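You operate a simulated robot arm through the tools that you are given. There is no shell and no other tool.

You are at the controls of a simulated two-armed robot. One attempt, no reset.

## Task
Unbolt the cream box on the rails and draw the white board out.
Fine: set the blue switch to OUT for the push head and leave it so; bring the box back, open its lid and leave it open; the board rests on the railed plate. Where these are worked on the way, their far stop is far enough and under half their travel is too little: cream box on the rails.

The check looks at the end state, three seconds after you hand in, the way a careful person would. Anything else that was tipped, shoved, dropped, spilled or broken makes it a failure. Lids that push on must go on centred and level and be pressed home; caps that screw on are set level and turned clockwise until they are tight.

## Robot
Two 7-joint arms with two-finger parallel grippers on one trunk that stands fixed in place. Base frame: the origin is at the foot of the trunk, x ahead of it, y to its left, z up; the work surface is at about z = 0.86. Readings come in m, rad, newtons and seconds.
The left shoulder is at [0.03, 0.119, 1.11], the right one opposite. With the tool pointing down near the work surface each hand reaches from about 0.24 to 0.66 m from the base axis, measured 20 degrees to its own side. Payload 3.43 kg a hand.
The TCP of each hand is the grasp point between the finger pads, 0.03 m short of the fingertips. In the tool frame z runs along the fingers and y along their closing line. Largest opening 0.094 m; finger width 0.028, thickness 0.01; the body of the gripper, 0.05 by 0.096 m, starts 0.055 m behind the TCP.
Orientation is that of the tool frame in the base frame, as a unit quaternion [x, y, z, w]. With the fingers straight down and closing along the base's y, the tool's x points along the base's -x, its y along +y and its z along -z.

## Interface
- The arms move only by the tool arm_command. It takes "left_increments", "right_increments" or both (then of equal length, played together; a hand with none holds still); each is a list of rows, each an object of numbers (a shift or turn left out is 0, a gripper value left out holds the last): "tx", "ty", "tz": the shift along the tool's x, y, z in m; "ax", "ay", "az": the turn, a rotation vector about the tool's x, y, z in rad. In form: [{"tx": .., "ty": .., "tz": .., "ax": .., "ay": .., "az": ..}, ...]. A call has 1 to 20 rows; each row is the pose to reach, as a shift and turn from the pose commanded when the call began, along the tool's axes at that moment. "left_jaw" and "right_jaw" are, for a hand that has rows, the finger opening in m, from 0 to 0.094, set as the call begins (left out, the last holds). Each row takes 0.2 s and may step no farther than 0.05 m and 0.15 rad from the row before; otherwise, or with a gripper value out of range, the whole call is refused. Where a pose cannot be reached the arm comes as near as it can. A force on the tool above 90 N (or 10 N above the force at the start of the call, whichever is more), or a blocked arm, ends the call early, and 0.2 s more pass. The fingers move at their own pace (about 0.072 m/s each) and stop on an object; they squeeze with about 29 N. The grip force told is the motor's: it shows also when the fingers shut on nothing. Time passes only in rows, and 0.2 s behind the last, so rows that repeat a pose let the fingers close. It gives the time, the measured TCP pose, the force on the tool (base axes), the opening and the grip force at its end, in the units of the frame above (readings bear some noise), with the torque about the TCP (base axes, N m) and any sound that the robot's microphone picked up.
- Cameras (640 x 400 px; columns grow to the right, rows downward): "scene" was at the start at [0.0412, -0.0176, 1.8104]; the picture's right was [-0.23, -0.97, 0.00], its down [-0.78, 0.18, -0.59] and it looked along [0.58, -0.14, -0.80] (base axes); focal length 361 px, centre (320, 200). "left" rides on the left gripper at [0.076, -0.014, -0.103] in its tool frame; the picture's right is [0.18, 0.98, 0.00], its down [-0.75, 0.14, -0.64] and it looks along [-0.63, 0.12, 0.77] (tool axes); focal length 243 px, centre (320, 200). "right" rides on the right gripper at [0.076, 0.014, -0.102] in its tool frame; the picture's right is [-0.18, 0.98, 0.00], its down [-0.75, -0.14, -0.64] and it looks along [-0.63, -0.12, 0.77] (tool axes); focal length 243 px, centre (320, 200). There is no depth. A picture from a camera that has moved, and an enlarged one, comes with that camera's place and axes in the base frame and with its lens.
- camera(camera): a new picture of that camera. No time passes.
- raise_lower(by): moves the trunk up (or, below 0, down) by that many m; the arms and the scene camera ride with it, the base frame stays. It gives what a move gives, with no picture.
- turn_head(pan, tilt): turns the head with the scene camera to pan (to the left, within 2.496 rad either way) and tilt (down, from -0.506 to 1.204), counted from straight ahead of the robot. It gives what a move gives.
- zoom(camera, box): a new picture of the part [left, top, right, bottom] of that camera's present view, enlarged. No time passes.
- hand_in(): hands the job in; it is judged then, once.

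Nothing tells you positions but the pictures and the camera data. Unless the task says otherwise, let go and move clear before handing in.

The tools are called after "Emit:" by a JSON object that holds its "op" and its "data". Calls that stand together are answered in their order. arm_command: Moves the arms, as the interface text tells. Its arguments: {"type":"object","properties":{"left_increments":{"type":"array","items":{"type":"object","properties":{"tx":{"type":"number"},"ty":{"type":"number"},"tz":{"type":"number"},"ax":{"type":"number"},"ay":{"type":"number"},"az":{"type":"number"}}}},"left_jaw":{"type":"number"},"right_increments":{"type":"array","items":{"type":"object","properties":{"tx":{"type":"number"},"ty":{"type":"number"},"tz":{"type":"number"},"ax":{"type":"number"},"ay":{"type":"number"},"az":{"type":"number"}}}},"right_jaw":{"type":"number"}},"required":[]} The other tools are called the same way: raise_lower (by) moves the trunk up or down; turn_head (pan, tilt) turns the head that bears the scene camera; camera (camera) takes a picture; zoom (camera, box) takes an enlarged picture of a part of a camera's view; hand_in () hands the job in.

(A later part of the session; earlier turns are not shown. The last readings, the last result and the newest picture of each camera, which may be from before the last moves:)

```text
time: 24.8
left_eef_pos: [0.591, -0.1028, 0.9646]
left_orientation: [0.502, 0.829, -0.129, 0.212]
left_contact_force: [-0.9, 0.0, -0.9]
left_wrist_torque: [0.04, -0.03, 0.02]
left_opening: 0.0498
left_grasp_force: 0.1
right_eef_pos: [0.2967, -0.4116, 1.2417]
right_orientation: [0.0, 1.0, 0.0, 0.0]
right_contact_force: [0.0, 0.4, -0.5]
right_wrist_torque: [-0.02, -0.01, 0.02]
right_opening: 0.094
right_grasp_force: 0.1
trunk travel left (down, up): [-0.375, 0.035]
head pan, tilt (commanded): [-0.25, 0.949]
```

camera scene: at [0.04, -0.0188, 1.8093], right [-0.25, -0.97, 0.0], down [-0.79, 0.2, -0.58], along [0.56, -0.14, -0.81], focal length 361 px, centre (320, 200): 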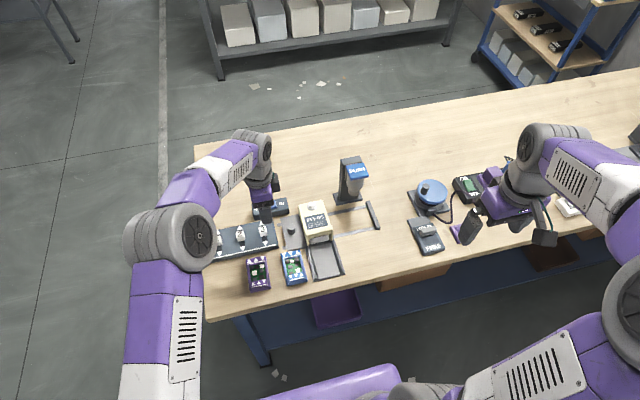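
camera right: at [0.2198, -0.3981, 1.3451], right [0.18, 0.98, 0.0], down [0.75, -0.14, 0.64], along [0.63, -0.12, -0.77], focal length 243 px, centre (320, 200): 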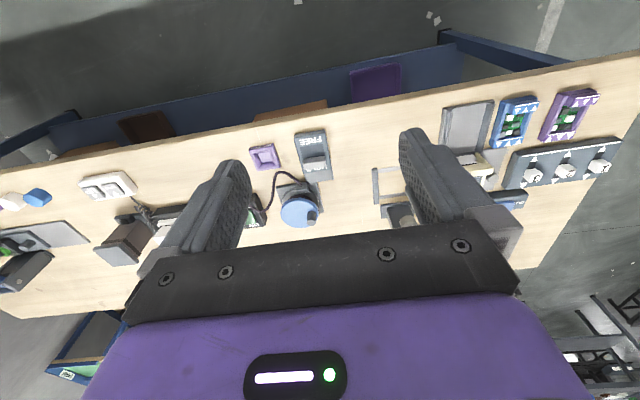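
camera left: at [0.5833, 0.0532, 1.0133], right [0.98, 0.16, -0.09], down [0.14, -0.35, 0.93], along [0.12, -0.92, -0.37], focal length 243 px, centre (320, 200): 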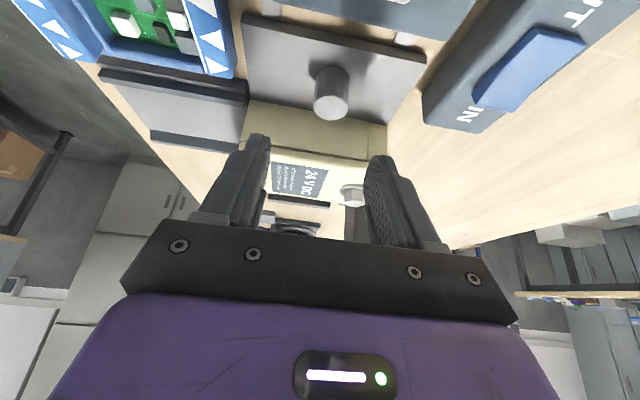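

The left hand is lifted and turned. I'll take pictures to locate the knob again before regripping.

Emit:
{"op": "arm_command", "data": {"left_increments": [{"ay": -0.075}, {"ay": -0.15}, {"ay": -0.15}]}}

Emit:
{"op": "camera", "data": {"camera": "left"}}

Emit:
{"op": "zoom", "data": {"camera": "scene", "box": [250, 160, 370, 270]}}

```text
time: 25.6
left_eef_pos: [0.592, -0.1039, 0.9649]
left_orientation: [0.492, 0.81, -0.166, 0.274]
left_contact_force: [-0.1, 0.7, 0.8]
left_wrist_torque: [0.0, 0.01, -0.03]
left_opening: 0.0502
left_grasp_force: 0.1
right_eef_pos: [0.2978, -0.411, 1.2423]
right_orientation: [0.001, 1.0, 0.0, 0.0]
right_contact_force: [-0.1, -0.8, 1.0]
right_wrist_torque: [0.01, -0.04, 0.02]
right_opening: 0.0942
right_grasp_force: 0.0
trunk travel left (down, up): [-0.375, 0.035]
head pan, tilt (commanded): [-0.25, 0.949]
```

```text
taken
camera left: at [0.5231, -0.0016, 0.9994], right [0.8, 0.58, -0.11], down [0.22, -0.12, 0.97], along [0.55, -0.8, -0.23], focal length 243 px, centre (320, 200)
```

left: 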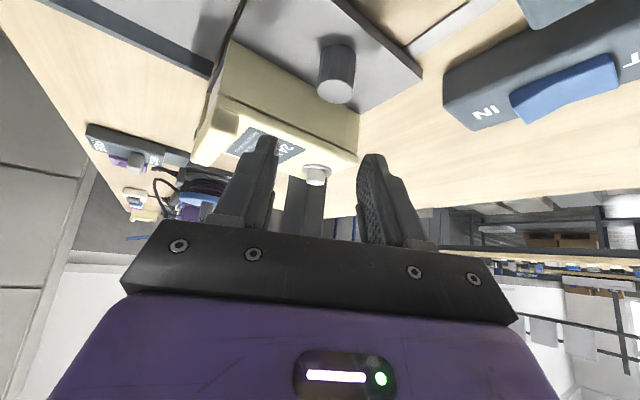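

```text
3.64 times, centred on (310, 215) of scene
camera zoom: at [0.04, -0.0191, 1.8093], right [-0.25, -0.97, 0.0], down [-0.79, 0.2, -0.58], along [0.56, -0.14, -0.81], focal length 1312 px, centre (356, 146)
```

zoom: 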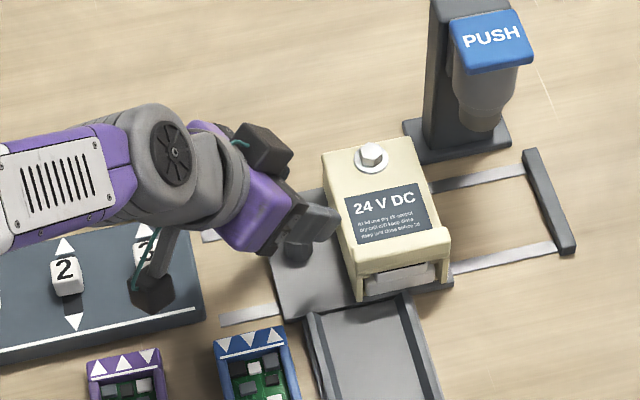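

The knob is near (0.599, -0.110). I'll lower the re-angled hand over it with a narrower opening, keeping clear of the box side.

Emit:
{"op": "arm_command", "data": {"left_increments": [{"tx": 0.009, "ty": 0.002, "tz": 0.0114}, {"tx": 0.018, "ty": 0.004, "tz": 0.0227}, {"tx": 0.027, "ty": 0.004, "tz": 0.034}, {"tx": 0.032, "ty": 0.004, "tz": 0.0403}, {"tx": 0.036, "ty": 0.004, "tz": 0.0454}, {"tx": 0.036, "ty": 0.004, "tz": 0.0454}], "left_jaw": 0.042}}

Emit:
{"op": "zoom", "data": {"camera": "left", "box": [200, 0, 440, 240]}}

```text
time: 27.0
left_eef_pos: [0.5938, -0.1009, 0.9074]
left_orientation: [0.491, 0.81, -0.166, 0.274]
left_contact_force: [1.3, -0.7, 0.3]
left_wrist_torque: [-0.01, 0.01, 0.0]
left_opening: 0.0422
left_grasp_force: 0.0
right_eef_pos: [0.2965, -0.4114, 1.2414]
right_orientation: [0.0, 1.0, 0.0, 0.0]
right_contact_force: [0.9, -0.3, -0.5]
right_wrist_torque: [-0.01, 0.01, -0.01]
right_opening: 0.0939
right_grasp_force: 0.1
trunk travel left (down, up): [-0.375, 0.035]
head pan, tilt (commanded): [-0.25, 0.949]
```

```text
1.67 times, centred on (320, 120) of left
camera zoom: at [0.526, 0.0016, 0.9419], right [0.8, 0.58, -0.11], down [0.22, -0.12, 0.97], along [0.55, -0.8, -0.23], focal length 404 px, centre (320, 333)
```

zoom: 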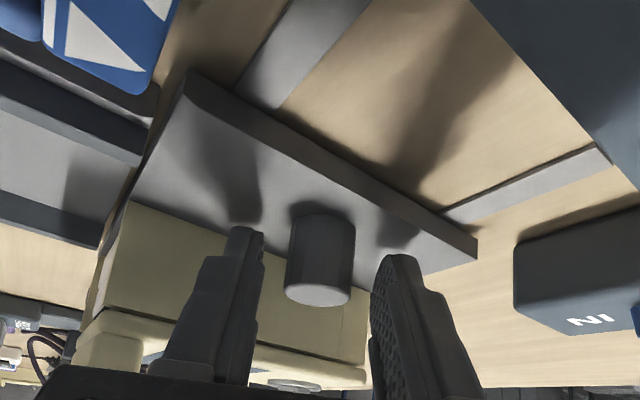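

The knob is centred again, so I'll close on it.

Emit:
{"op": "arm_command", "data": {"left_increments": [{"tz": 0.0}, {"tz": 0.0}, {"tz": 0.0}], "left_jaw": 0.0}}

```text
time: 27.8
left_eef_pos: [0.5945, -0.1002, 0.9063]
left_orientation: [0.493, 0.81, -0.166, 0.272]
left_contact_force: [-2.4, -0.6, 1.2]
left_wrist_torque: [-0.09, -0.41, -0.02]
left_opening: 0.0235
left_grasp_force: 45.0
right_eef_pos: [0.2961, -0.413, 1.2412]
right_orientation: [0.0, 1.0, -0.001, 0.0]
right_contact_force: [-0.5, -0.4, 0.2]
right_wrist_torque: [0.01, 0.03, 0.01]
right_opening: 0.0941
right_grasp_force: 0.1
trunk travel left (down, up): [-0.375, 0.035]
head pan, tilt (commanded): [-0.25, 0.949]
```

Firm grip with low side force. I'll slide 5 cm right.

Emit:
{"op": "arm_command", "data": {"left_increments": [{"tx": -0.0071, "ty": -0.0046, "tz": 0.0054}, {"tx": -0.0141, "ty": -0.0092, "tz": 0.0107}, {"tx": -0.0212, "ty": -0.0138, "tz": 0.0161}, {"tx": -0.0282, "ty": -0.0184, "tz": 0.0215}, {"tx": -0.0353, "ty": -0.0231, "tz": 0.0269}, {"tx": -0.0353, "ty": -0.0231, "tz": 0.0269}]}}

Emit:
{"op": "zoom", "data": {"camera": "scene", "box": [270, 140, 410, 270]}}

```text
time: 29.2
left_eef_pos: [0.5944, -0.1517, 0.907]
left_orientation: [0.492, 0.81, -0.166, 0.273]
left_contact_force: [0.6, -0.7, 3.7]
left_wrist_torque: [0.34, 0.59, -0.15]
left_opening: 0.0235
left_grasp_force: 45.5
right_eef_pos: [0.2958, -0.4123, 1.2426]
right_orientation: [0.0, 1.0, 0.0, 0.0]
right_contact_force: [-1.4, 0.1, -0.4]
right_wrist_torque: [0.02, 0.0, -0.02]
right_opening: 0.0939
right_grasp_force: 0.0
trunk travel left (down, up): [-0.375, 0.035]
head pan, tilt (commanded): [-0.25, 0.949]
```

```text
3.08 times, centred on (340, 205) of scene
camera zoom: at [0.0397, -0.0188, 1.8093], right [-0.25, -0.97, 0.0], down [-0.79, 0.2, -0.58], along [0.56, -0.14, -0.81], focal length 1111 px, centre (258, 185)
```

zoom: 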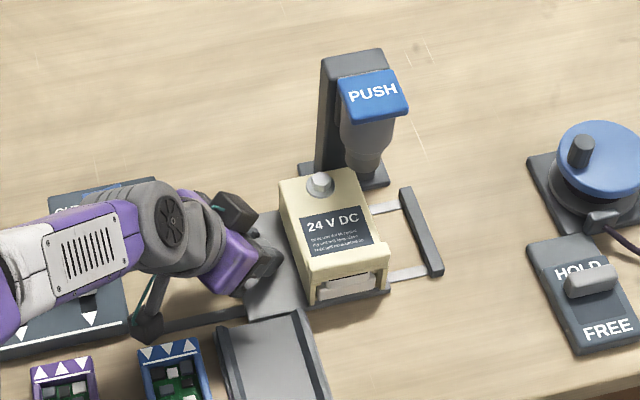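

The box is now about 4 cm from the end bar. I'll continue in smaller steps until it meets the stop.

Emit:
{"op": "arm_command", "data": {"left_increments": [{"tx": -0.0071, "ty": -0.0046, "tz": 0.0054}, {"tx": -0.0141, "ty": -0.0092, "tz": 0.0107}, {"tx": -0.0212, "ty": -0.0138, "tz": 0.0161}, {"tx": -0.0212, "ty": -0.0138, "tz": 0.0161}]}}

Emit:
{"op": "zoom", "data": {"camera": "scene", "box": [280, 140, 400, 260]}}

```text
time: 30.2
left_eef_pos: [0.595, -0.181, 0.9062]
left_orientation: [0.492, 0.81, -0.166, 0.274]
left_contact_force: [0.8, -0.8, 4.5]
left_wrist_torque: [0.25, 0.56, 0.02]
left_opening: 0.0238
left_grasp_force: 44.7
right_eef_pos: [0.2962, -0.4126, 1.243]
right_orientation: [0.0, 1.0, 0.0, 0.0]
right_contact_force: [-0.6, -0.2, -0.2]
right_wrist_torque: [-0.01, 0.0, -0.01]
right_opening: 0.0939
right_grasp_force: 0.0
trunk travel left (down, up): [-0.375, 0.035]
head pan, tilt (commanded): [-0.25, 0.949]
```

```text
3.33 times, centred on (340, 200) of scene
camera zoom: at [0.0398, -0.0188, 1.8093], right [-0.25, -0.97, 0.0], down [-0.79, 0.2, -0.58], along [0.56, -0.14, -0.81], focal length 1203 px, centre (253, 200)
```

zoom: 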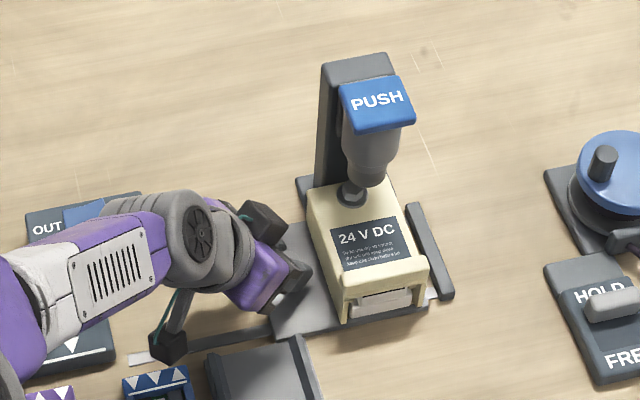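

The bolt is nearly under the push head. I'll creep on to the stop.

Emit:
{"op": "arm_command", "data": {"left_increments": [{"tx": -0.0028, "ty": -0.0018, "tz": 0.0021}, {"tx": -0.0056, "ty": -0.0037, "tz": 0.0043}, {"tx": -0.0085, "ty": -0.0055, "tz": 0.0064}, {"tx": -0.0085, "ty": -0.0055, "tz": 0.0064}]}}

Emit:
{"op": "zoom", "data": {"camera": "scene", "box": [280, 140, 400, 260]}}

```text
time: 31.2
left_eef_pos: [0.5946, -0.1932, 0.9059]
left_orientation: [0.491, 0.81, -0.166, 0.273]
left_contact_force: [-1.5, 0.9, 4.8]
left_wrist_torque: [-0.75, 0.1, -0.05]
left_opening: 0.0236
left_grasp_force: 45.3
right_eef_pos: [0.2964, -0.4119, 1.2419]
right_orientation: [0.0, 1.0, 0.0, 0.0]
right_contact_force: [0.0, -0.5, -1.0]
right_wrist_torque: [0.0, 0.01, -0.01]
right_opening: 0.0939
right_grasp_force: 0.0
trunk travel left (down, up): [-0.375, 0.035]
head pan, tilt (commanded): [-0.25, 0.949]
```

```text
3.33 times, centred on (340, 200) of scene
camera zoom: at [0.0394, -0.0181, 1.8093], right [-0.25, -0.97, 0.0], down [-0.79, 0.2, -0.58], along [0.56, -0.14, -0.81], focal length 1203 px, centre (253, 200)
```

zoom: 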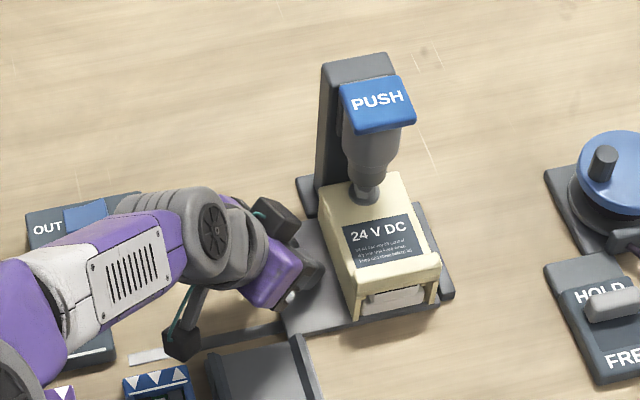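

Almost at the stop. A few more millimetres will show contact in the y force.

Emit:
{"op": "arm_command", "data": {"left_increments": [{"tx": -0.0028, "ty": -0.0018, "tz": 0.0021}, {"tx": -0.0056, "ty": -0.0037, "tz": 0.0043}, {"tx": -0.0056, "ty": -0.0037, "tz": 0.0043}]}}

Emit:
{"op": "zoom", "data": {"camera": "scene", "box": [320, 160, 400, 250]}}

```text
time: 32.0
left_eef_pos: [0.5949, -0.1949, 0.9061]
left_orientation: [0.491, 0.811, -0.164, 0.273]
left_contact_force: [-6.4, 36.2, 6.3]
left_wrist_torque: [0.63, 0.62, 0.11]
left_opening: 0.0237
left_grasp_force: 44.8
right_eef_pos: [0.2957, -0.4093, 1.2438]
right_orientation: [0.0, 1.0, -0.001, 0.0]
right_contact_force: [0.0, -0.6, 0.4]
right_wrist_torque: [0.0, 0.01, -0.01]
right_opening: 0.0939
right_grasp_force: 0.1
trunk travel left (down, up): [-0.375, 0.035]
head pan, tilt (commanded): [-0.25, 0.949]
```

```text
4.44 times, centred on (360, 205) of scene
camera zoom: at [0.0388, -0.0128, 1.8093], right [-0.25, -0.97, 0.0], down [-0.79, 0.2, -0.58], along [0.56, -0.15, -0.81], focal length 1604 px, centre (142, 178)
```

zoom: 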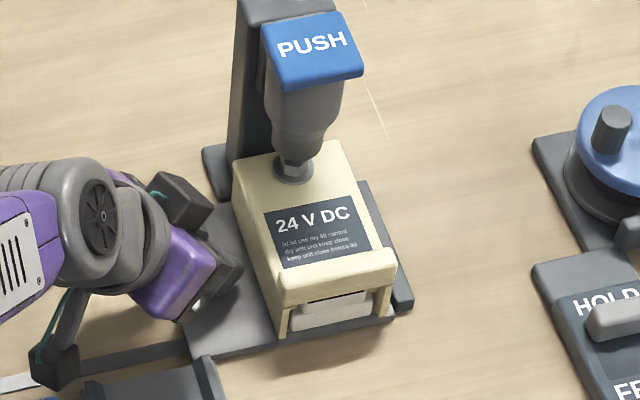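

The carriage is against its stop, and the bolt sits under the chuck. I'll ease the pressure and bring the right hand, closed and tilted forward, above PUSH at about (0.634, -0.275, 1.05).

Emit:
{"op": "arm_command", "data": {"left_increments": [{"tx": 0.0028, "ty": 0.0018, "tz": -0.0021}, {"tx": 0.0028, "ty": 0.0018, "tz": -0.0021}, {"tx": 0.0028, "ty": 0.0018, "tz": -0.0021}, {"tx": 0.0028, "ty": 0.0018, "tz": -0.0021}, {"tx": 0.0028, "ty": 0.0018, "tz": -0.0021}, {"tx": 0.0028, "ty": 0.0018, "tz": -0.0021}, {"tx": 0.0028, "ty": 0.0018, "tz": -0.0021}, {"tx": 0.0028, "ty": 0.0018, "tz": -0.0021}, {"tx": 0.0028, "ty": 0.0018, "tz": -0.0021}], "right_increments": [{"tx": -0.0329, "ty": 0.0172, "tz": 0.005, "ay": -0.0625}, {"tx": -0.0659, "ty": 0.0344, "tz": 0.01, "ay": -0.125}, {"tx": -0.0988, "ty": 0.0515, "tz": 0.015, "ay": -0.1875}, {"tx": -0.1318, "ty": 0.0687, "tz": 0.02, "ay": -0.25}, {"tx": -0.1647, "ty": 0.0859, "tz": 0.025, "ay": -0.3125}, {"tx": -0.1976, "ty": 0.103, "tz": 0.03, "ay": -0.375}, {"tx": -0.2306, "ty": 0.1202, "tz": 0.035, "ay": -0.4375}, {"tx": -0.2635, "ty": 0.1374, "tz": 0.04, "ay": -0.5}, {"tx": -0.2635, "ty": 0.1374, "tz": 0.04, "ay": -0.5}], "right_jaw": 0.0}}

Emit:
{"op": "camera", "data": {"camera": "right"}}

Emit:
{"op": "camera", "data": {"camera": "scene"}}

```text
time: 34.0
left_eef_pos: [0.5957, -0.194, 0.905]
left_orientation: [0.492, 0.81, -0.166, 0.274]
left_contact_force: [6.5, 17.2, -4.3]
left_wrist_torque: [0.86, -0.75, 0.29]
left_opening: 0.0237
left_grasp_force: 45.3
right_eef_pos: [0.5597, -0.2719, 1.2024]
right_orientation: [0.0, 0.969, -0.001, 0.248]
right_contact_force: [-0.2, 0.7, -0.2]
right_wrist_torque: [-0.02, 0.02, 0.02]
right_opening: 0.0
right_grasp_force: 29.2
trunk travel left (down, up): [-0.375, 0.035]
head pan, tilt (commanded): [-0.25, 0.949]
```

```text
taken
camera right: at [0.4445, -0.2577, 1.2567], right [0.16, 0.98, 0.09], down [0.35, -0.14, 0.92], along [0.92, -0.12, -0.37], focal length 243 px, centre (320, 200)
```

right: 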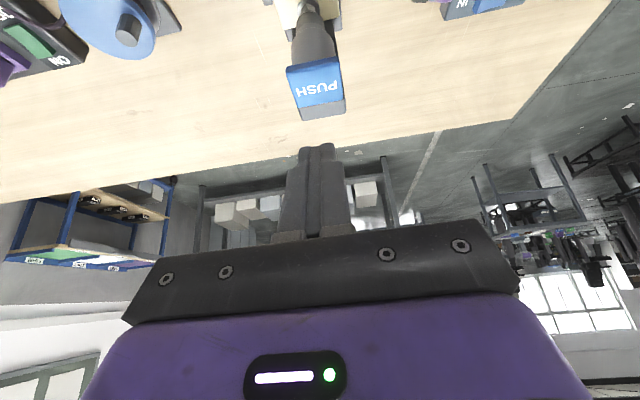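

```text
taken
camera scene: at [0.0414, -0.0163, 1.8093], right [-0.25, -0.97, 0.0], down [-0.79, 0.2, -0.58], along [0.56, -0.14, -0.81], focal length 361 px, centre (320, 200)
```

scene: 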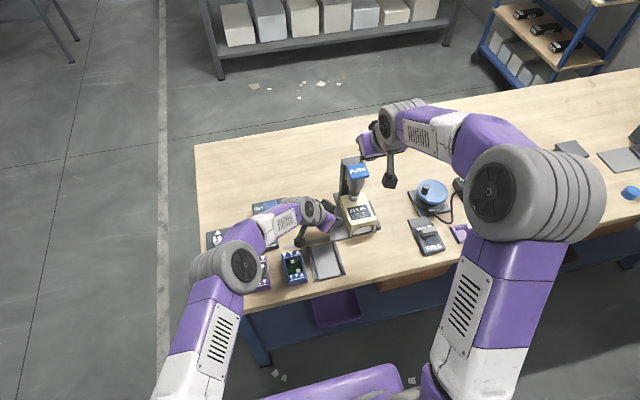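

The right camera confirms the PUSH pad at about (0.632, -0.275), top near z = 1.05. I'll come down to just above it.

Emit:
{"op": "arm_command", "data": {"right_increments": [{"tx": 0.0012, "ty": -0.001, "tz": 0.0324}, {"tx": 0.0024, "ty": -0.002, "tz": 0.0648}, {"tx": 0.0036, "ty": -0.003, "tz": 0.0972}, {"tx": 0.0048, "ty": -0.003, "tz": 0.122}, {"tx": 0.0048, "ty": -0.003, "tz": 0.1296}, {"tx": 0.0048, "ty": -0.003, "tz": 0.1296}]}}

Emit:
{"op": "camera", "data": {"camera": "right"}}

Emit:
{"op": "zoom", "data": {"camera": "scene", "box": [290, 110, 430, 250]}}

```text
time: 35.4
left_eef_pos: [0.5959, -0.1949, 0.9062]
left_orientation: [0.491, 0.81, -0.165, 0.274]
left_contact_force: [6.8, 17.7, -2.8]
left_wrist_torque: [0.84, -0.64, 0.08]
left_opening: 0.0235
left_grasp_force: 45.4
right_eef_pos: [0.6186, -0.2757, 1.0873]
right_orientation: [0.0, 0.969, -0.001, 0.248]
right_contact_force: [-0.3, -1.3, 1.0]
right_wrist_torque: [-0.04, 0.02, 0.02]
right_opening: 0.0001
right_grasp_force: 28.6
trunk travel left (down, up): [-0.375, 0.035]
head pan, tilt (commanded): [-0.25, 0.949]
```

```text
taken
camera right: at [0.5023, -0.2617, 1.141], right [0.16, 0.98, 0.09], down [0.35, -0.14, 0.92], along [0.92, -0.12, -0.37], focal length 243 px, centre (320, 200)
```

right: 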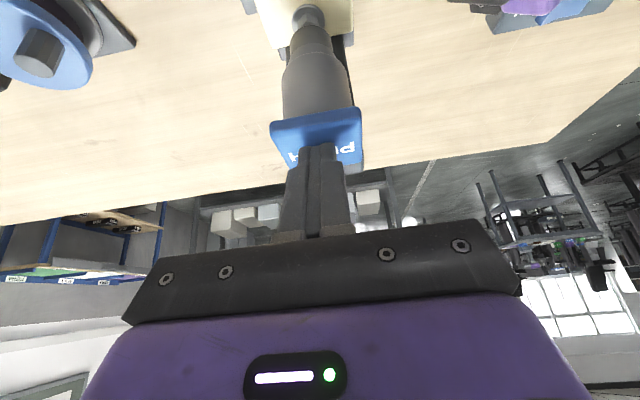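

```text
2.86 times, centred on (360, 180) of scene
camera zoom: at [0.0415, -0.0161, 1.8093], right [-0.25, -0.97, 0.0], down [-0.79, 0.2, -0.58], along [0.56, -0.15, -0.81], focal length 1031 px, centre (206, 257)
```

zoom: 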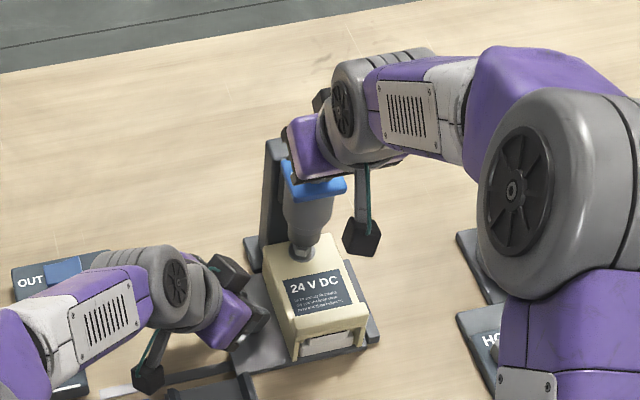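

The right fingertips sit above the pad. I'll press straight down in small steps.

Emit:
{"op": "arm_command", "data": {"right_increments": [{"tx": 0.0024, "tz": 0.0044}, {"tx": 0.0048, "tz": 0.0088}, {"tx": 0.0072, "tz": 0.0132}, {"tx": 0.0096, "tz": 0.0176}, {"tx": 0.0096, "tz": 0.0176}]}}

Emit:
{"op": "zoom", "data": {"camera": "scene", "box": [310, 150, 390, 240]}}

Emit:
{"op": "zoom", "data": {"camera": "right", "box": [220, 0, 420, 200]}}

```text
time: 36.6
left_eef_pos: [0.5943, -0.1954, 0.9063]
left_orientation: [0.491, 0.81, -0.165, 0.274]
left_contact_force: [7.8, 17.5, -3.4]
left_wrist_torque: [0.83, -0.62, 0.07]
left_opening: 0.0234
left_grasp_force: 44.4
right_eef_pos: [0.6178, -0.2749, 1.0665]
right_orientation: [-0.001, 0.969, -0.001, 0.247]
right_contact_force: [1.1, 0.6, 3.1]
right_wrist_torque: [0.03, -0.01, 0.02]
right_opening: 0.0001
right_grasp_force: 28.8
trunk travel left (down, up): [-0.375, 0.035]
head pan, tilt (commanded): [-0.25, 0.949]
```

```text
4.44 times, centred on (350, 195) of scene
camera zoom: at [0.0415, -0.016, 1.8093], right [-0.25, -0.97, 0.0], down [-0.79, 0.2, -0.58], along [0.56, -0.15, -0.81], focal length 1604 px, centre (187, 222)
```

zoom: 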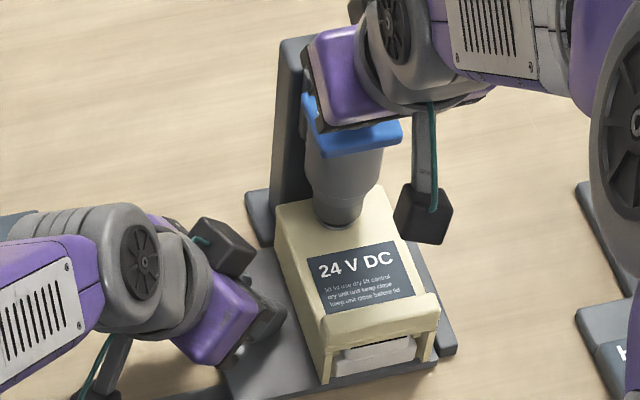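

```text
2.00 times, centred on (320, 100) of right
camera zoom: at [0.5022, -0.261, 1.1209], right [0.16, 0.98, 0.09], down [0.35, -0.14, 0.92], along [0.92, -0.12, -0.37], focal length 485 px, centre (320, 400)
```

zoom: 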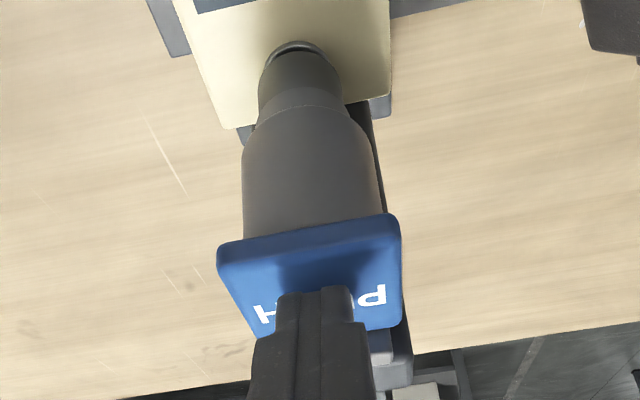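

The head moves down against a light spring and has reached the bolt. I'll keep pressing gently.

Emit:
{"op": "arm_command", "data": {"right_increments": [{"tx": 0.0024, "tz": 0.0044}, {"tx": 0.0048, "tz": 0.0088}, {"tx": 0.0072, "tz": 0.0132}, {"tx": 0.0072, "tz": 0.0132}, {"tx": 0.0072, "tz": 0.0132}]}}

Emit:
{"op": "zoom", "data": {"camera": "scene", "box": [310, 150, 390, 240]}}

Emit:
{"op": "zoom", "data": {"camera": "right", "box": [220, 0, 420, 200]}}

```text
time: 37.8
left_eef_pos: [0.5944, -0.1928, 0.9085]
left_orientation: [0.49, 0.81, -0.165, 0.277]
left_contact_force: [39.2, -1.7, -28.0]
left_wrist_torque: [0.06, -0.19, 0.28]
left_opening: 0.0241
left_grasp_force: 45.5
right_eef_pos: [0.6217, -0.2754, 1.0651]
right_orientation: [-0.001, 0.965, -0.002, 0.261]
right_contact_force: [-20.7, 5.4, 75.9]
right_wrist_torque: [0.23, 0.46, 0.81]
right_opening: 0.0
right_grasp_force: 28.8
trunk travel left (down, up): [-0.375, 0.035]
head pan, tilt (commanded): [-0.25, 0.949]
```

```text
4.44 times, centred on (350, 195) of scene
camera zoom: at [0.0355, -0.0144, 1.8097], right [-0.25, -0.97, 0.0], down [-0.79, 0.2, -0.58], along [0.57, -0.15, -0.81], focal length 1604 px, centre (187, 222)
```

zoom: 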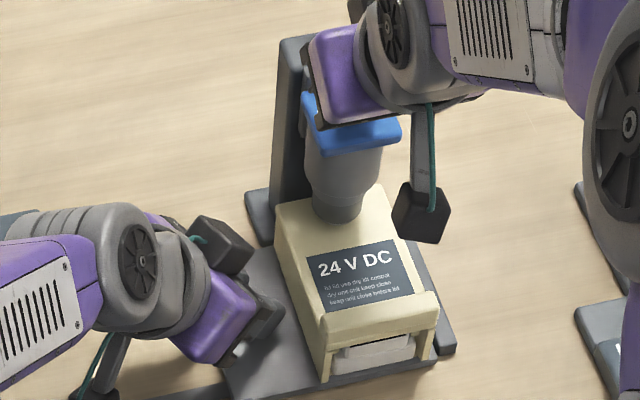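

```text
2.00 times, centred on (320, 100) of right
camera zoom: at [0.5038, -0.2615, 1.1171], right [0.16, 0.98, 0.09], down [0.33, -0.14, 0.94], along [0.93, -0.12, -0.34], focal length 485 px, centre (320, 400)
```

zoom: 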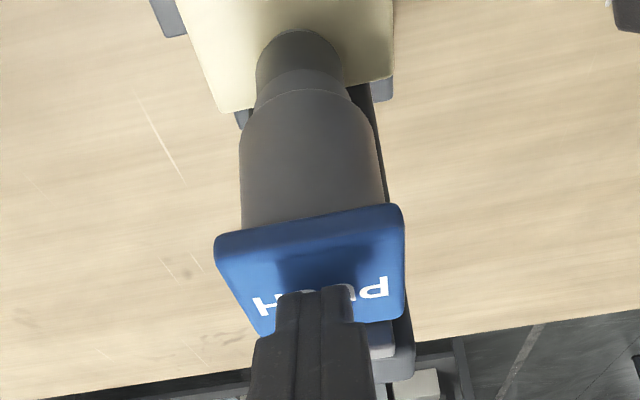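

The head has bottomed out on the bolt, so that force is enough. I'll ease the pressure, hold for a moment, and then let it up to look at the bolt.

Emit:
{"op": "arm_command", "data": {"right_increments": [{"tx": -0.0048, "tz": -0.0088}, {"tx": -0.0048, "tz": -0.0088}, {"tx": -0.0048, "tz": -0.0088}, {"tx": -0.0048, "tz": -0.0088}, {"tx": -0.0048, "tz": -0.0088}]}}

Emit:
{"op": "zoom", "data": {"camera": "right", "box": [220, 0, 420, 200]}}

```text
time: 39.0
left_eef_pos: [0.5939, -0.1929, 0.9092]
left_orientation: [0.49, 0.81, -0.165, 0.276]
left_contact_force: [25.4, 10.4, -4.3]
left_wrist_torque: [1.03, 0.51, 0.16]
left_opening: 0.0234
left_grasp_force: 44.9
right_eef_pos: [0.6215, -0.2758, 1.0723]
right_orientation: [0.002, 0.966, -0.003, 0.259]
right_contact_force: [-4.0, 4.3, 54.7]
right_wrist_torque: [0.16, -0.05, -0.75]
right_opening: 0.0001
right_grasp_force: 29.0
trunk travel left (down, up): [-0.375, 0.035]
head pan, tilt (commanded): [-0.25, 0.949]
```

```text
2.00 times, centred on (320, 100) of right
camera zoom: at [0.504, -0.2611, 1.124], right [0.16, 0.98, 0.09], down [0.33, -0.14, 0.93], along [0.93, -0.12, -0.35], focal length 485 px, centre (320, 400)
```

zoom: 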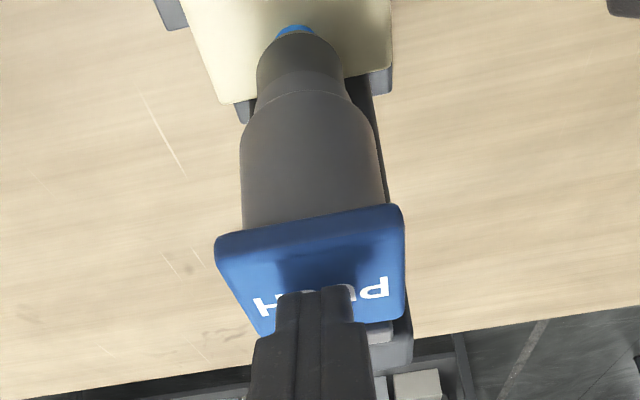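

Something blue has appeared at the bolt, and the head has been pushed up about 7 mm. I'll look closer and let the pressure off gradually.

Emit:
{"op": "zoom", "data": {"camera": "scene", "box": [325, 180, 385, 230]}}

Emit:
{"op": "arm_command", "data": {"right_increments": [{"tx": -0.0038, "tz": -0.007}, {"tx": -0.0038, "tz": -0.007}, {"tx": -0.0038, "tz": -0.007}]}}

Emit:
{"op": "zoom", "data": {"camera": "right", "box": [260, 0, 380, 100]}}

Emit:
{"op": "zoom", "data": {"camera": "scene", "box": [325, 180, 385, 230]}}

```text
8.00 times, centred on (355, 205) of scene
camera zoom: at [0.0365, -0.013, 1.8096], right [-0.25, -0.97, 0.0], down [-0.79, 0.2, -0.58], along [0.57, -0.15, -0.81], focal length 2888 px, centre (40, 160)
```

zoom: 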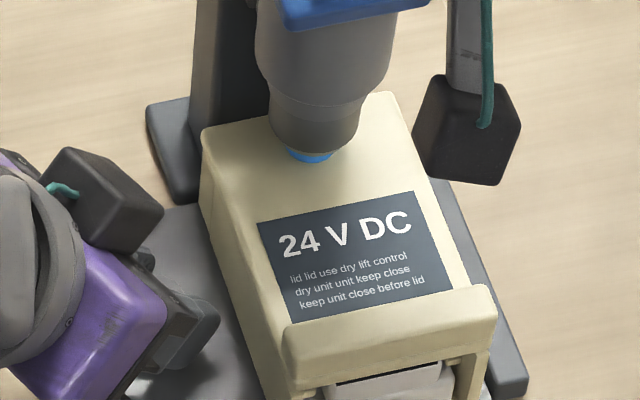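

```text
time: 39.8
left_eef_pos: [0.5952, -0.1937, 0.9098]
left_orientation: [0.49, 0.81, -0.166, 0.275]
left_contact_force: [5.9, 26.1, 14.4]
left_wrist_torque: [-0.09, -0.01, 0.2]
left_opening: 0.0236
left_grasp_force: 44.8
right_eef_pos: [0.6195, -0.2767, 1.0743]
right_orientation: [0.0, 0.967, -0.003, 0.254]
right_contact_force: [9.0, -2.7, 24.4]
right_wrist_torque: [-0.08, -0.36, -0.02]
right_opening: 0.0001
right_grasp_force: 28.9
trunk travel left (down, up): [-0.375, 0.035]
head pan, tilt (commanded): [-0.25, 0.949]
```

```text
4.00 times, centred on (320, 50) of right
camera zoom: at [0.502, -0.2612, 1.1275], right [0.16, 0.98, 0.08], down [0.34, -0.14, 0.93], along [0.93, -0.12, -0.36], focal length 970 px, centre (320, 800)
```

zoom: 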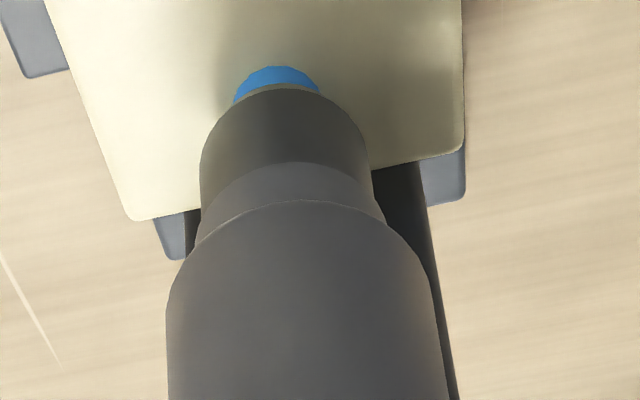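

```text
8.00 times, centred on (355, 205) of scene
camera zoom: at [0.0376, -0.0129, 1.8095], right [-0.25, -0.97, 0.0], down [-0.79, 0.2, -0.58], along [0.57, -0.15, -0.81], focal length 2888 px, centre (40, 160)
```

zoom: 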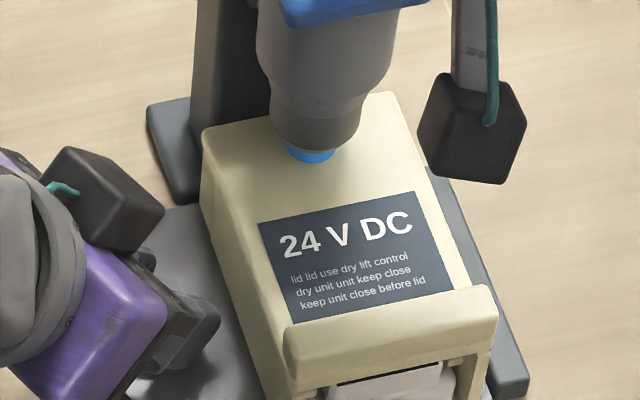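

The bolt has risen and shows a blue collar. I'll hold here for a second to see whether it is still turning.

Emit:
{"op": "arm_command", "data": {"right_increments": [{"tz": 0.0}, {"tz": 0.0}, {"tz": 0.0}, {"tz": 0.0}, {"tz": 0.0}, {"tz": 0.0}]}}

Emit:
{"op": "zoom", "data": {"camera": "scene", "box": [325, 180, 385, 230]}}

```text
time: 41.2
left_eef_pos: [0.5947, -0.1932, 0.9089]
left_orientation: [0.491, 0.81, -0.165, 0.276]
left_contact_force: [5.7, 25.5, 14.0]
left_wrist_torque: [0.1, 0.03, 0.26]
left_opening: 0.0237
left_grasp_force: 44.7
right_eef_pos: [0.6179, -0.2756, 1.075]
right_orientation: [0.001, 0.967, -0.002, 0.253]
right_contact_force: [6.0, -7.4, 24.8]
right_wrist_torque: [-0.22, -0.28, -0.01]
right_opening: 0.0
right_grasp_force: 29.2
trunk travel left (down, up): [-0.375, 0.035]
head pan, tilt (commanded): [-0.25, 0.949]
```

```text
8.00 times, centred on (355, 205) of scene
camera zoom: at [0.0372, -0.0137, 1.8095], right [-0.25, -0.97, 0.0], down [-0.79, 0.2, -0.58], along [0.57, -0.15, -0.81], focal length 2888 px, centre (40, 160)
```

zoom: 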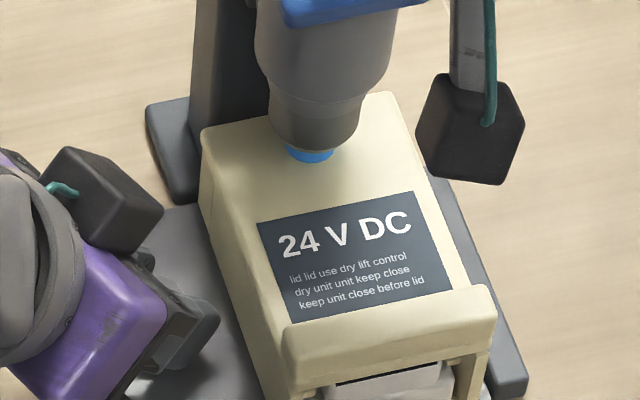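

It is steady now. I'll lift the right hand off and look at the head and bolt.

Emit:
{"op": "arm_command", "data": {"right_increments": [{"tx": -0.0048, "tz": -0.0088}, {"tx": -0.0096, "tz": -0.0176}, {"tx": -0.0192, "tz": -0.0351}, {"tx": -0.0335, "tz": -0.0614}, {"tx": -0.0479, "tz": -0.0878}, {"tx": -0.0479, "tz": -0.0878}]}}

Emit:
{"op": "zoom", "data": {"camera": "scene", "box": [310, 140, 390, 240]}}

Emit:
{"op": "zoom", "data": {"camera": "right", "box": [240, 0, 400, 130]}}

```text
time: 42.6
left_eef_pos: [0.5951, -0.1926, 0.9091]
left_orientation: [0.491, 0.81, -0.166, 0.275]
left_contact_force: [1.2, 29.0, 19.9]
left_wrist_torque: [0.38, 0.21, 0.16]
left_opening: 0.0237
left_grasp_force: 44.9
right_eef_pos: [0.615, -0.2739, 1.1707]
right_orientation: [0.0, 0.969, -0.002, 0.248]
right_contact_force: [0.1, 0.7, -0.3]
right_wrist_torque: [0.01, -0.03, -0.01]
right_opening: 0.0003
right_grasp_force: 28.9
trunk travel left (down, up): [-0.375, 0.035]
head pan, tilt (commanded): [-0.25, 0.949]
```

```text
4.00 times, centred on (350, 190) of scene
camera zoom: at [0.0378, -0.0131, 1.8094], right [-0.25, -0.97, 0.0], down [-0.79, 0.2, -0.58], along [0.57, -0.15, -0.81], focal length 1444 px, centre (200, 240)
```

zoom: 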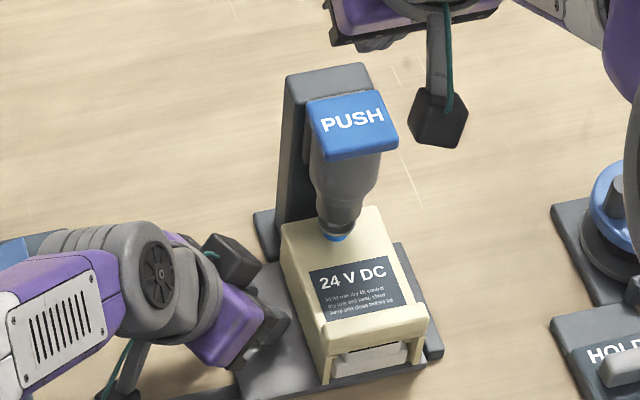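

```text
3.08 times, centred on (320, 65) of right
camera zoom: at [0.4995, -0.2596, 1.2259], right [0.16, 0.98, 0.09], down [0.35, -0.14, 0.93], along [0.92, -0.12, -0.37], focal length 746 px, centre (320, 615)
```

zoom: 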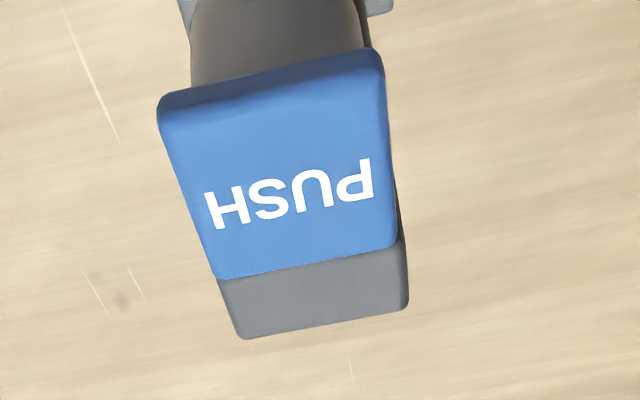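

The head has sprung back up. I'll check that the chuck is clear of the raised bolt before sliding the box.

Emit:
{"op": "zoom", "data": {"camera": "scene", "box": [332, 180, 372, 210]}}

Emit:
{"op": "arm_command", "data": {"right_increments": [{"tx": 0.02, "tz": -0.02}, {"tx": 0.05, "ty": -0.02, "tz": -0.02}, {"tx": 0.09, "ty": -0.04, "tz": -0.02}, {"tx": 0.13, "ty": -0.06, "tz": -0.02}, {"tx": 0.13, "ty": -0.06, "tz": -0.02}]}}

Emit:
{"op": "camera", "data": {"camera": "right"}}

```text
13.33 times, centred on (352, 195) of scene
camera zoom: at [0.0378, -0.0131, 1.8094], right [-0.25, -0.97, 0.0], down [-0.79, 0.2, -0.58], along [0.57, -0.15, -0.81], focal length 4812 px, centre (-107, 267)
```

zoom: 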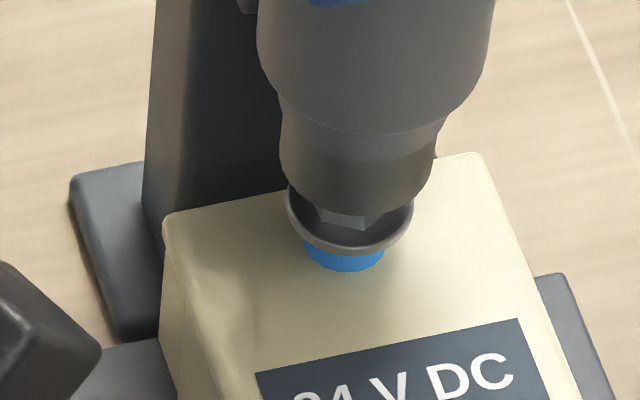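

```text
time: 43.8
left_eef_pos: [0.5943, -0.194, 0.908]
left_orientation: [0.491, 0.81, -0.166, 0.275]
left_contact_force: [2.4, 26.7, 17.2]
left_wrist_torque: [0.23, 0.18, 0.15]
left_opening: 0.0235
left_grasp_force: 44.7
right_eef_pos: [0.4931, -0.3344, 1.1256]
right_orientation: [0.0, 0.969, -0.002, 0.249]
right_contact_force: [0.1, 0.4, 0.0]
right_wrist_torque: [-0.03, 0.01, 0.0]
right_opening: 0.0
right_grasp_force: 28.8
trunk travel left (down, up): [-0.375, 0.035]
head pan, tilt (commanded): [-0.25, 0.949]
```

```text
taken
camera right: at [0.3768, -0.3199, 1.1799], right [0.16, 0.98, 0.09], down [0.35, -0.14, 0.93], along [0.92, -0.12, -0.37], focal length 243 px, centre (320, 200)
```

right: 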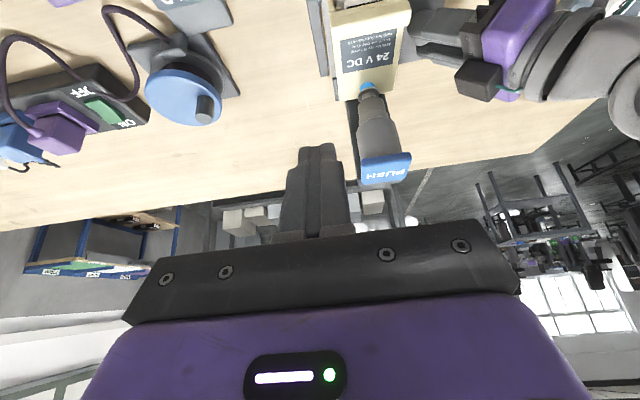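

Emit:
{"op": "zoom", "data": {"camera": "right", "box": [310, 0, 450, 200]}}

Emit:
{"op": "zoom", "data": {"camera": "right", "box": [340, 60, 410, 140]}}

```text
2.00 times, centred on (380, 100) of right
camera zoom: at [0.3768, -0.3199, 1.1799], right [0.16, 0.98, 0.09], down [0.35, -0.14, 0.93], along [0.92, -0.12, -0.37], focal length 485 px, centre (200, 400)
```

zoom: 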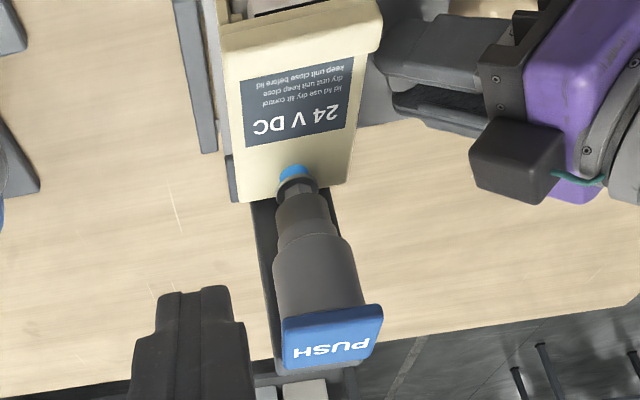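

```text
5.00 times, centred on (375, 100) of right
camera zoom: at [0.3768, -0.3199, 1.1799], right [0.16, 0.98, 0.09], down [0.35, -0.14, 0.93], along [0.92, -0.12, -0.37], focal length 1213 px, centre (45, 700)
```

zoom: 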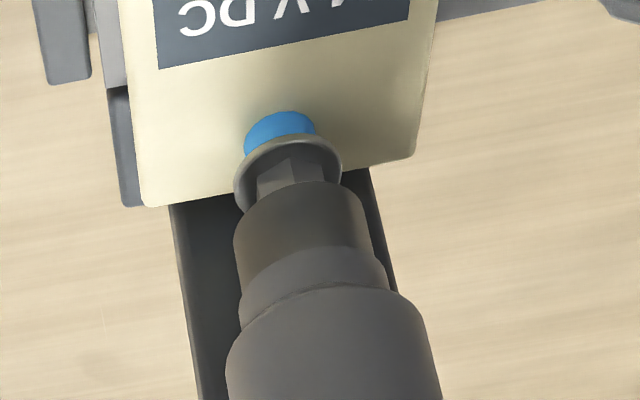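

The bolt stands up on a blue shank, but I can't tell from here whether its hex is out of the socket. I'll lower the right camera for a side-on look.

Emit:
{"op": "arm_command", "data": {"right_increments": [{"tx": 0.0281, "ty": 0.008, "tz": 0.0145, "ay": -0.07}, {"tx": 0.0506, "ty": 0.0136, "tz": 0.0389, "ay": -0.14}, {"tx": 0.0731, "ty": 0.0204, "tz": 0.0634, "ay": -0.21}, {"tx": 0.0956, "ty": 0.0272, "tz": 0.0879, "ay": -0.28}, {"tx": 0.1125, "ty": 0.034, "tz": 0.1163, "ay": -0.35}, {"tx": 0.1125, "ty": 0.034, "tz": 0.1163, "ay": -0.35}]}}

Emit:
{"op": "camera", "data": {"camera": "right"}}

```text
time: 45.2
left_eef_pos: [0.5943, -0.1936, 0.9078]
left_orientation: [0.491, 0.81, -0.166, 0.275]
left_contact_force: [3.1, 26.1, 17.3]
left_wrist_torque: [0.54, 0.36, 0.24]
left_opening: 0.0236
left_grasp_force: 45.4
right_eef_pos: [0.4508, -0.3, 0.9697]
right_orientation: [0.0, 0.91, -0.002, 0.414]
right_contact_force: [0.2, 0.2, -0.2]
right_wrist_torque: [0.01, -0.01, 0.0]
right_opening: 0.0
right_grasp_force: 28.8
trunk travel left (down, up): [-0.375, 0.035]
head pan, tilt (commanded): [-0.25, 0.949]
```

```text
taken
camera right: at [0.3228, -0.2861, 0.9807], right [0.12, 0.98, 0.14], down [0.01, -0.14, 0.99], along [0.99, -0.12, -0.03], focal length 243 px, centre (320, 200)
```

right: 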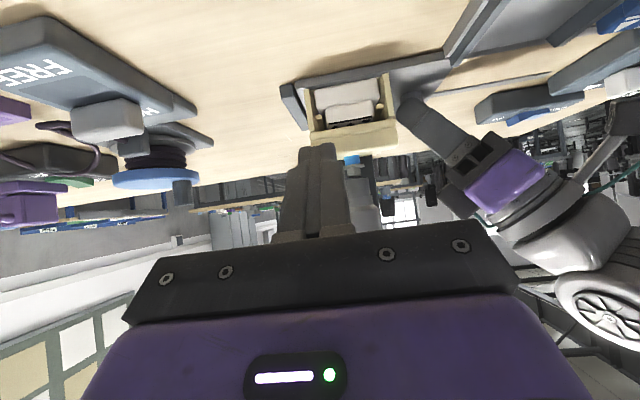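

The closed fingers block the view. I'll open the right jaw to look between them.

Emit:
{"op": "arm_command", "data": {"right_increments": [{"tz": 0.0}, {"tz": 0.0}, {"tz": 0.0}, {"tz": 0.0}], "right_jaw": 0.094}}

Emit:
{"op": "zoom", "data": {"camera": "right", "box": [270, 60, 430, 240]}}

```text
time: 46.2
left_eef_pos: [0.5945, -0.1934, 0.909]
left_orientation: [0.491, 0.81, -0.165, 0.275]
left_contact_force: [3.0, 25.4, 16.8]
left_wrist_torque: [0.33, 0.13, 0.17]
left_opening: 0.0235
left_grasp_force: 45.3
right_eef_pos: [0.4498, -0.3005, 0.9698]
right_orientation: [-0.001, 0.911, -0.001, 0.413]
right_contact_force: [-0.3, -0.6, -0.6]
right_wrist_torque: [0.0, 0.02, 0.02]
right_opening: 0.0942
right_grasp_force: 0.0
trunk travel left (down, up): [-0.375, 0.035]
head pan, tilt (commanded): [-0.25, 0.949]
```

```text
2.22 times, centred on (350, 150) of right
camera zoom: at [0.3229, -0.2861, 0.981], right [0.12, 0.98, 0.14], down [0.01, -0.14, 0.99], along [0.99, -0.12, -0.03], focal length 539 px, centre (253, 311)
```

zoom: 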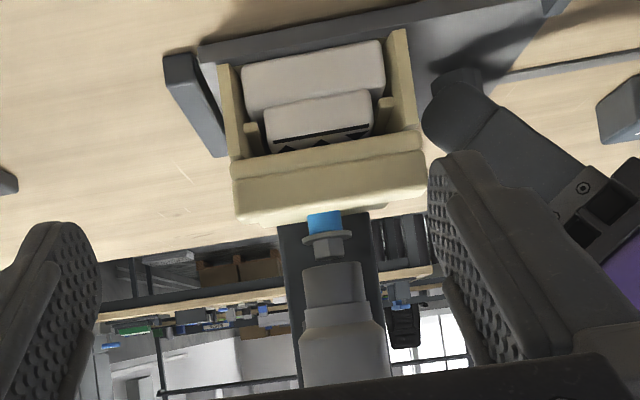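

Emit:
{"op": "zoom", "data": {"camera": "right", "box": [340, 145, 380, 190]}}

Emit:
{"op": "zoom", "data": {"camera": "right", "box": [320, 70, 385, 130]}}

```text
8.89 times, centred on (360, 168) of right
camera zoom: at [0.3229, -0.2861, 0.981], right [0.12, 0.98, 0.14], down [0.01, -0.14, 0.99], along [0.99, -0.12, -0.03], focal length 2157 px, centre (-36, 489)
```

zoom: 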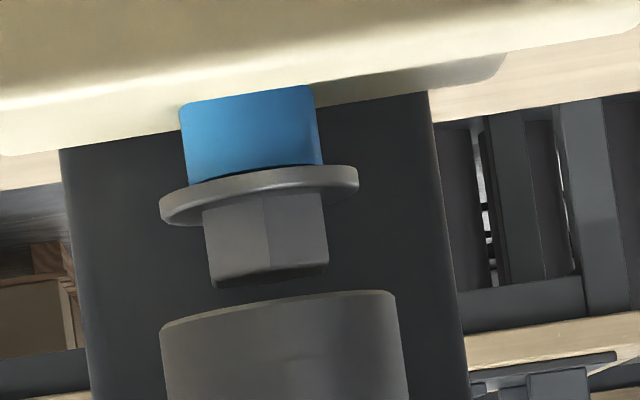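

```text
6.67 times, centred on (352, 100) of right
camera zoom: at [0.3229, -0.2861, 0.981], right [0.12, 0.98, 0.14], down [0.01, -0.14, 0.99], along [0.99, -0.12, -0.03], focal length 1618 px, centre (103, 867)
```

zoom: 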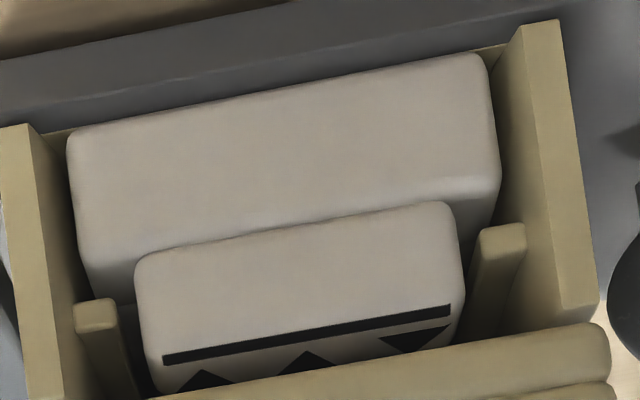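

The hex is clear of the chuck, so the bolt is fully out. I'll slide the carriage back left, starting carefully.

Emit:
{"op": "arm_command", "data": {"left_increments": [{"tx": 0.0028, "ty": 0.0018, "tz": -0.0021}, {"tx": 0.0056, "ty": 0.0037, "tz": -0.0043}, {"tx": 0.0113, "ty": 0.0074, "tz": -0.0086}, {"tx": 0.0169, "ty": 0.0111, "tz": -0.0129}, {"tx": 0.0169, "ty": 0.0111, "tz": -0.0129}]}}

Emit:
{"op": "zoom", "data": {"camera": "scene", "box": [280, 140, 400, 260]}}

```text
time: 47.4
left_eef_pos: [0.5942, -0.1716, 0.9072]
left_orientation: [0.49, 0.81, -0.165, 0.276]
left_contact_force: [9.0, 0.6, 16.8]
left_wrist_torque: [-0.91, -0.12, 0.18]
left_opening: 0.0239
left_grasp_force: 44.9
right_eef_pos: [0.4498, -0.3029, 0.9692]
right_orientation: [0.0, 0.911, 0.0, 0.412]
right_contact_force: [0.0, 0.6, -0.1]
right_wrist_torque: [-0.02, 0.01, 0.0]
right_opening: 0.094
right_grasp_force: 0.0
trunk travel left (down, up): [-0.375, 0.035]
head pan, tilt (commanded): [-0.25, 0.949]
```

```text
3.33 times, centred on (340, 200) of scene
camera zoom: at [0.0392, -0.0179, 1.8094], right [-0.25, -0.97, 0.0], down [-0.79, 0.2, -0.58], along [0.56, -0.14, -0.81], focal length 1203 px, centre (253, 200)
```

zoom: 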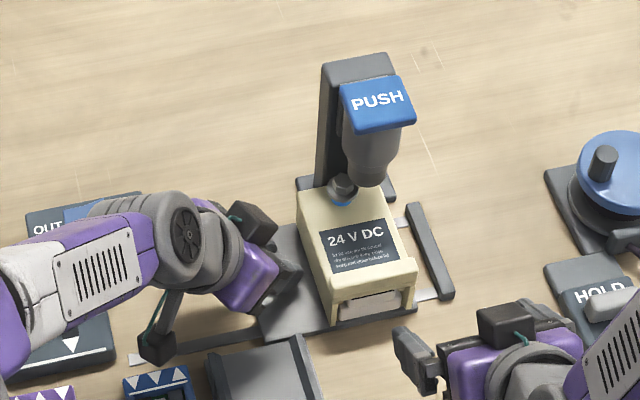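

The box is sliding back and the bolt clears the head. I'll continue left.

Emit:
{"op": "arm_command", "data": {"left_increments": [{"tx": 0.0106, "ty": 0.0069, "tz": -0.0081}, {"tx": 0.0212, "ty": 0.0138, "tz": -0.0161}, {"tx": 0.0318, "ty": 0.0207, "tz": -0.0242}, {"tx": 0.0424, "ty": 0.0277, "tz": -0.0322}, {"tx": 0.053, "ty": 0.0346, "tz": -0.0403}, {"tx": 0.0593, "ty": 0.0387, "tz": -0.0451}, {"tx": 0.0593, "ty": 0.0387, "tz": -0.0451}]}}

Emit:
{"op": "zoom", "data": {"camera": "scene", "box": [250, 180, 370, 280]}}

```text
time: 49.0
left_eef_pos: [0.5946, -0.0875, 0.9082]
left_orientation: [0.491, 0.81, -0.166, 0.275]
left_contact_force: [7.4, 1.1, 23.9]
left_wrist_torque: [-0.57, -0.08, 0.03]
left_opening: 0.0235
left_grasp_force: 44.7
right_eef_pos: [0.4511, -0.3024, 0.9697]
right_orientation: [0.0, 0.911, 0.0, 0.413]
right_contact_force: [0.3, -1.0, 0.1]
right_wrist_torque: [0.01, 0.05, 0.0]
right_opening: 0.0942
right_grasp_force: 0.0
trunk travel left (down, up): [-0.375, 0.035]
head pan, tilt (commanded): [-0.25, 0.949]
```

```text
4.00 times, centred on (310, 230) of scene
camera zoom: at [0.0381, -0.0179, 1.8094], right [-0.25, -0.97, 0.0], down [-0.79, 0.2, -0.58], along [0.56, -0.14, -0.81], focal length 1444 px, centre (360, 80)
```

zoom: 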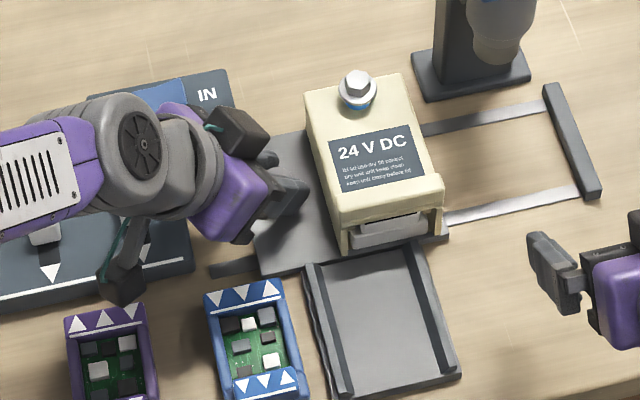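

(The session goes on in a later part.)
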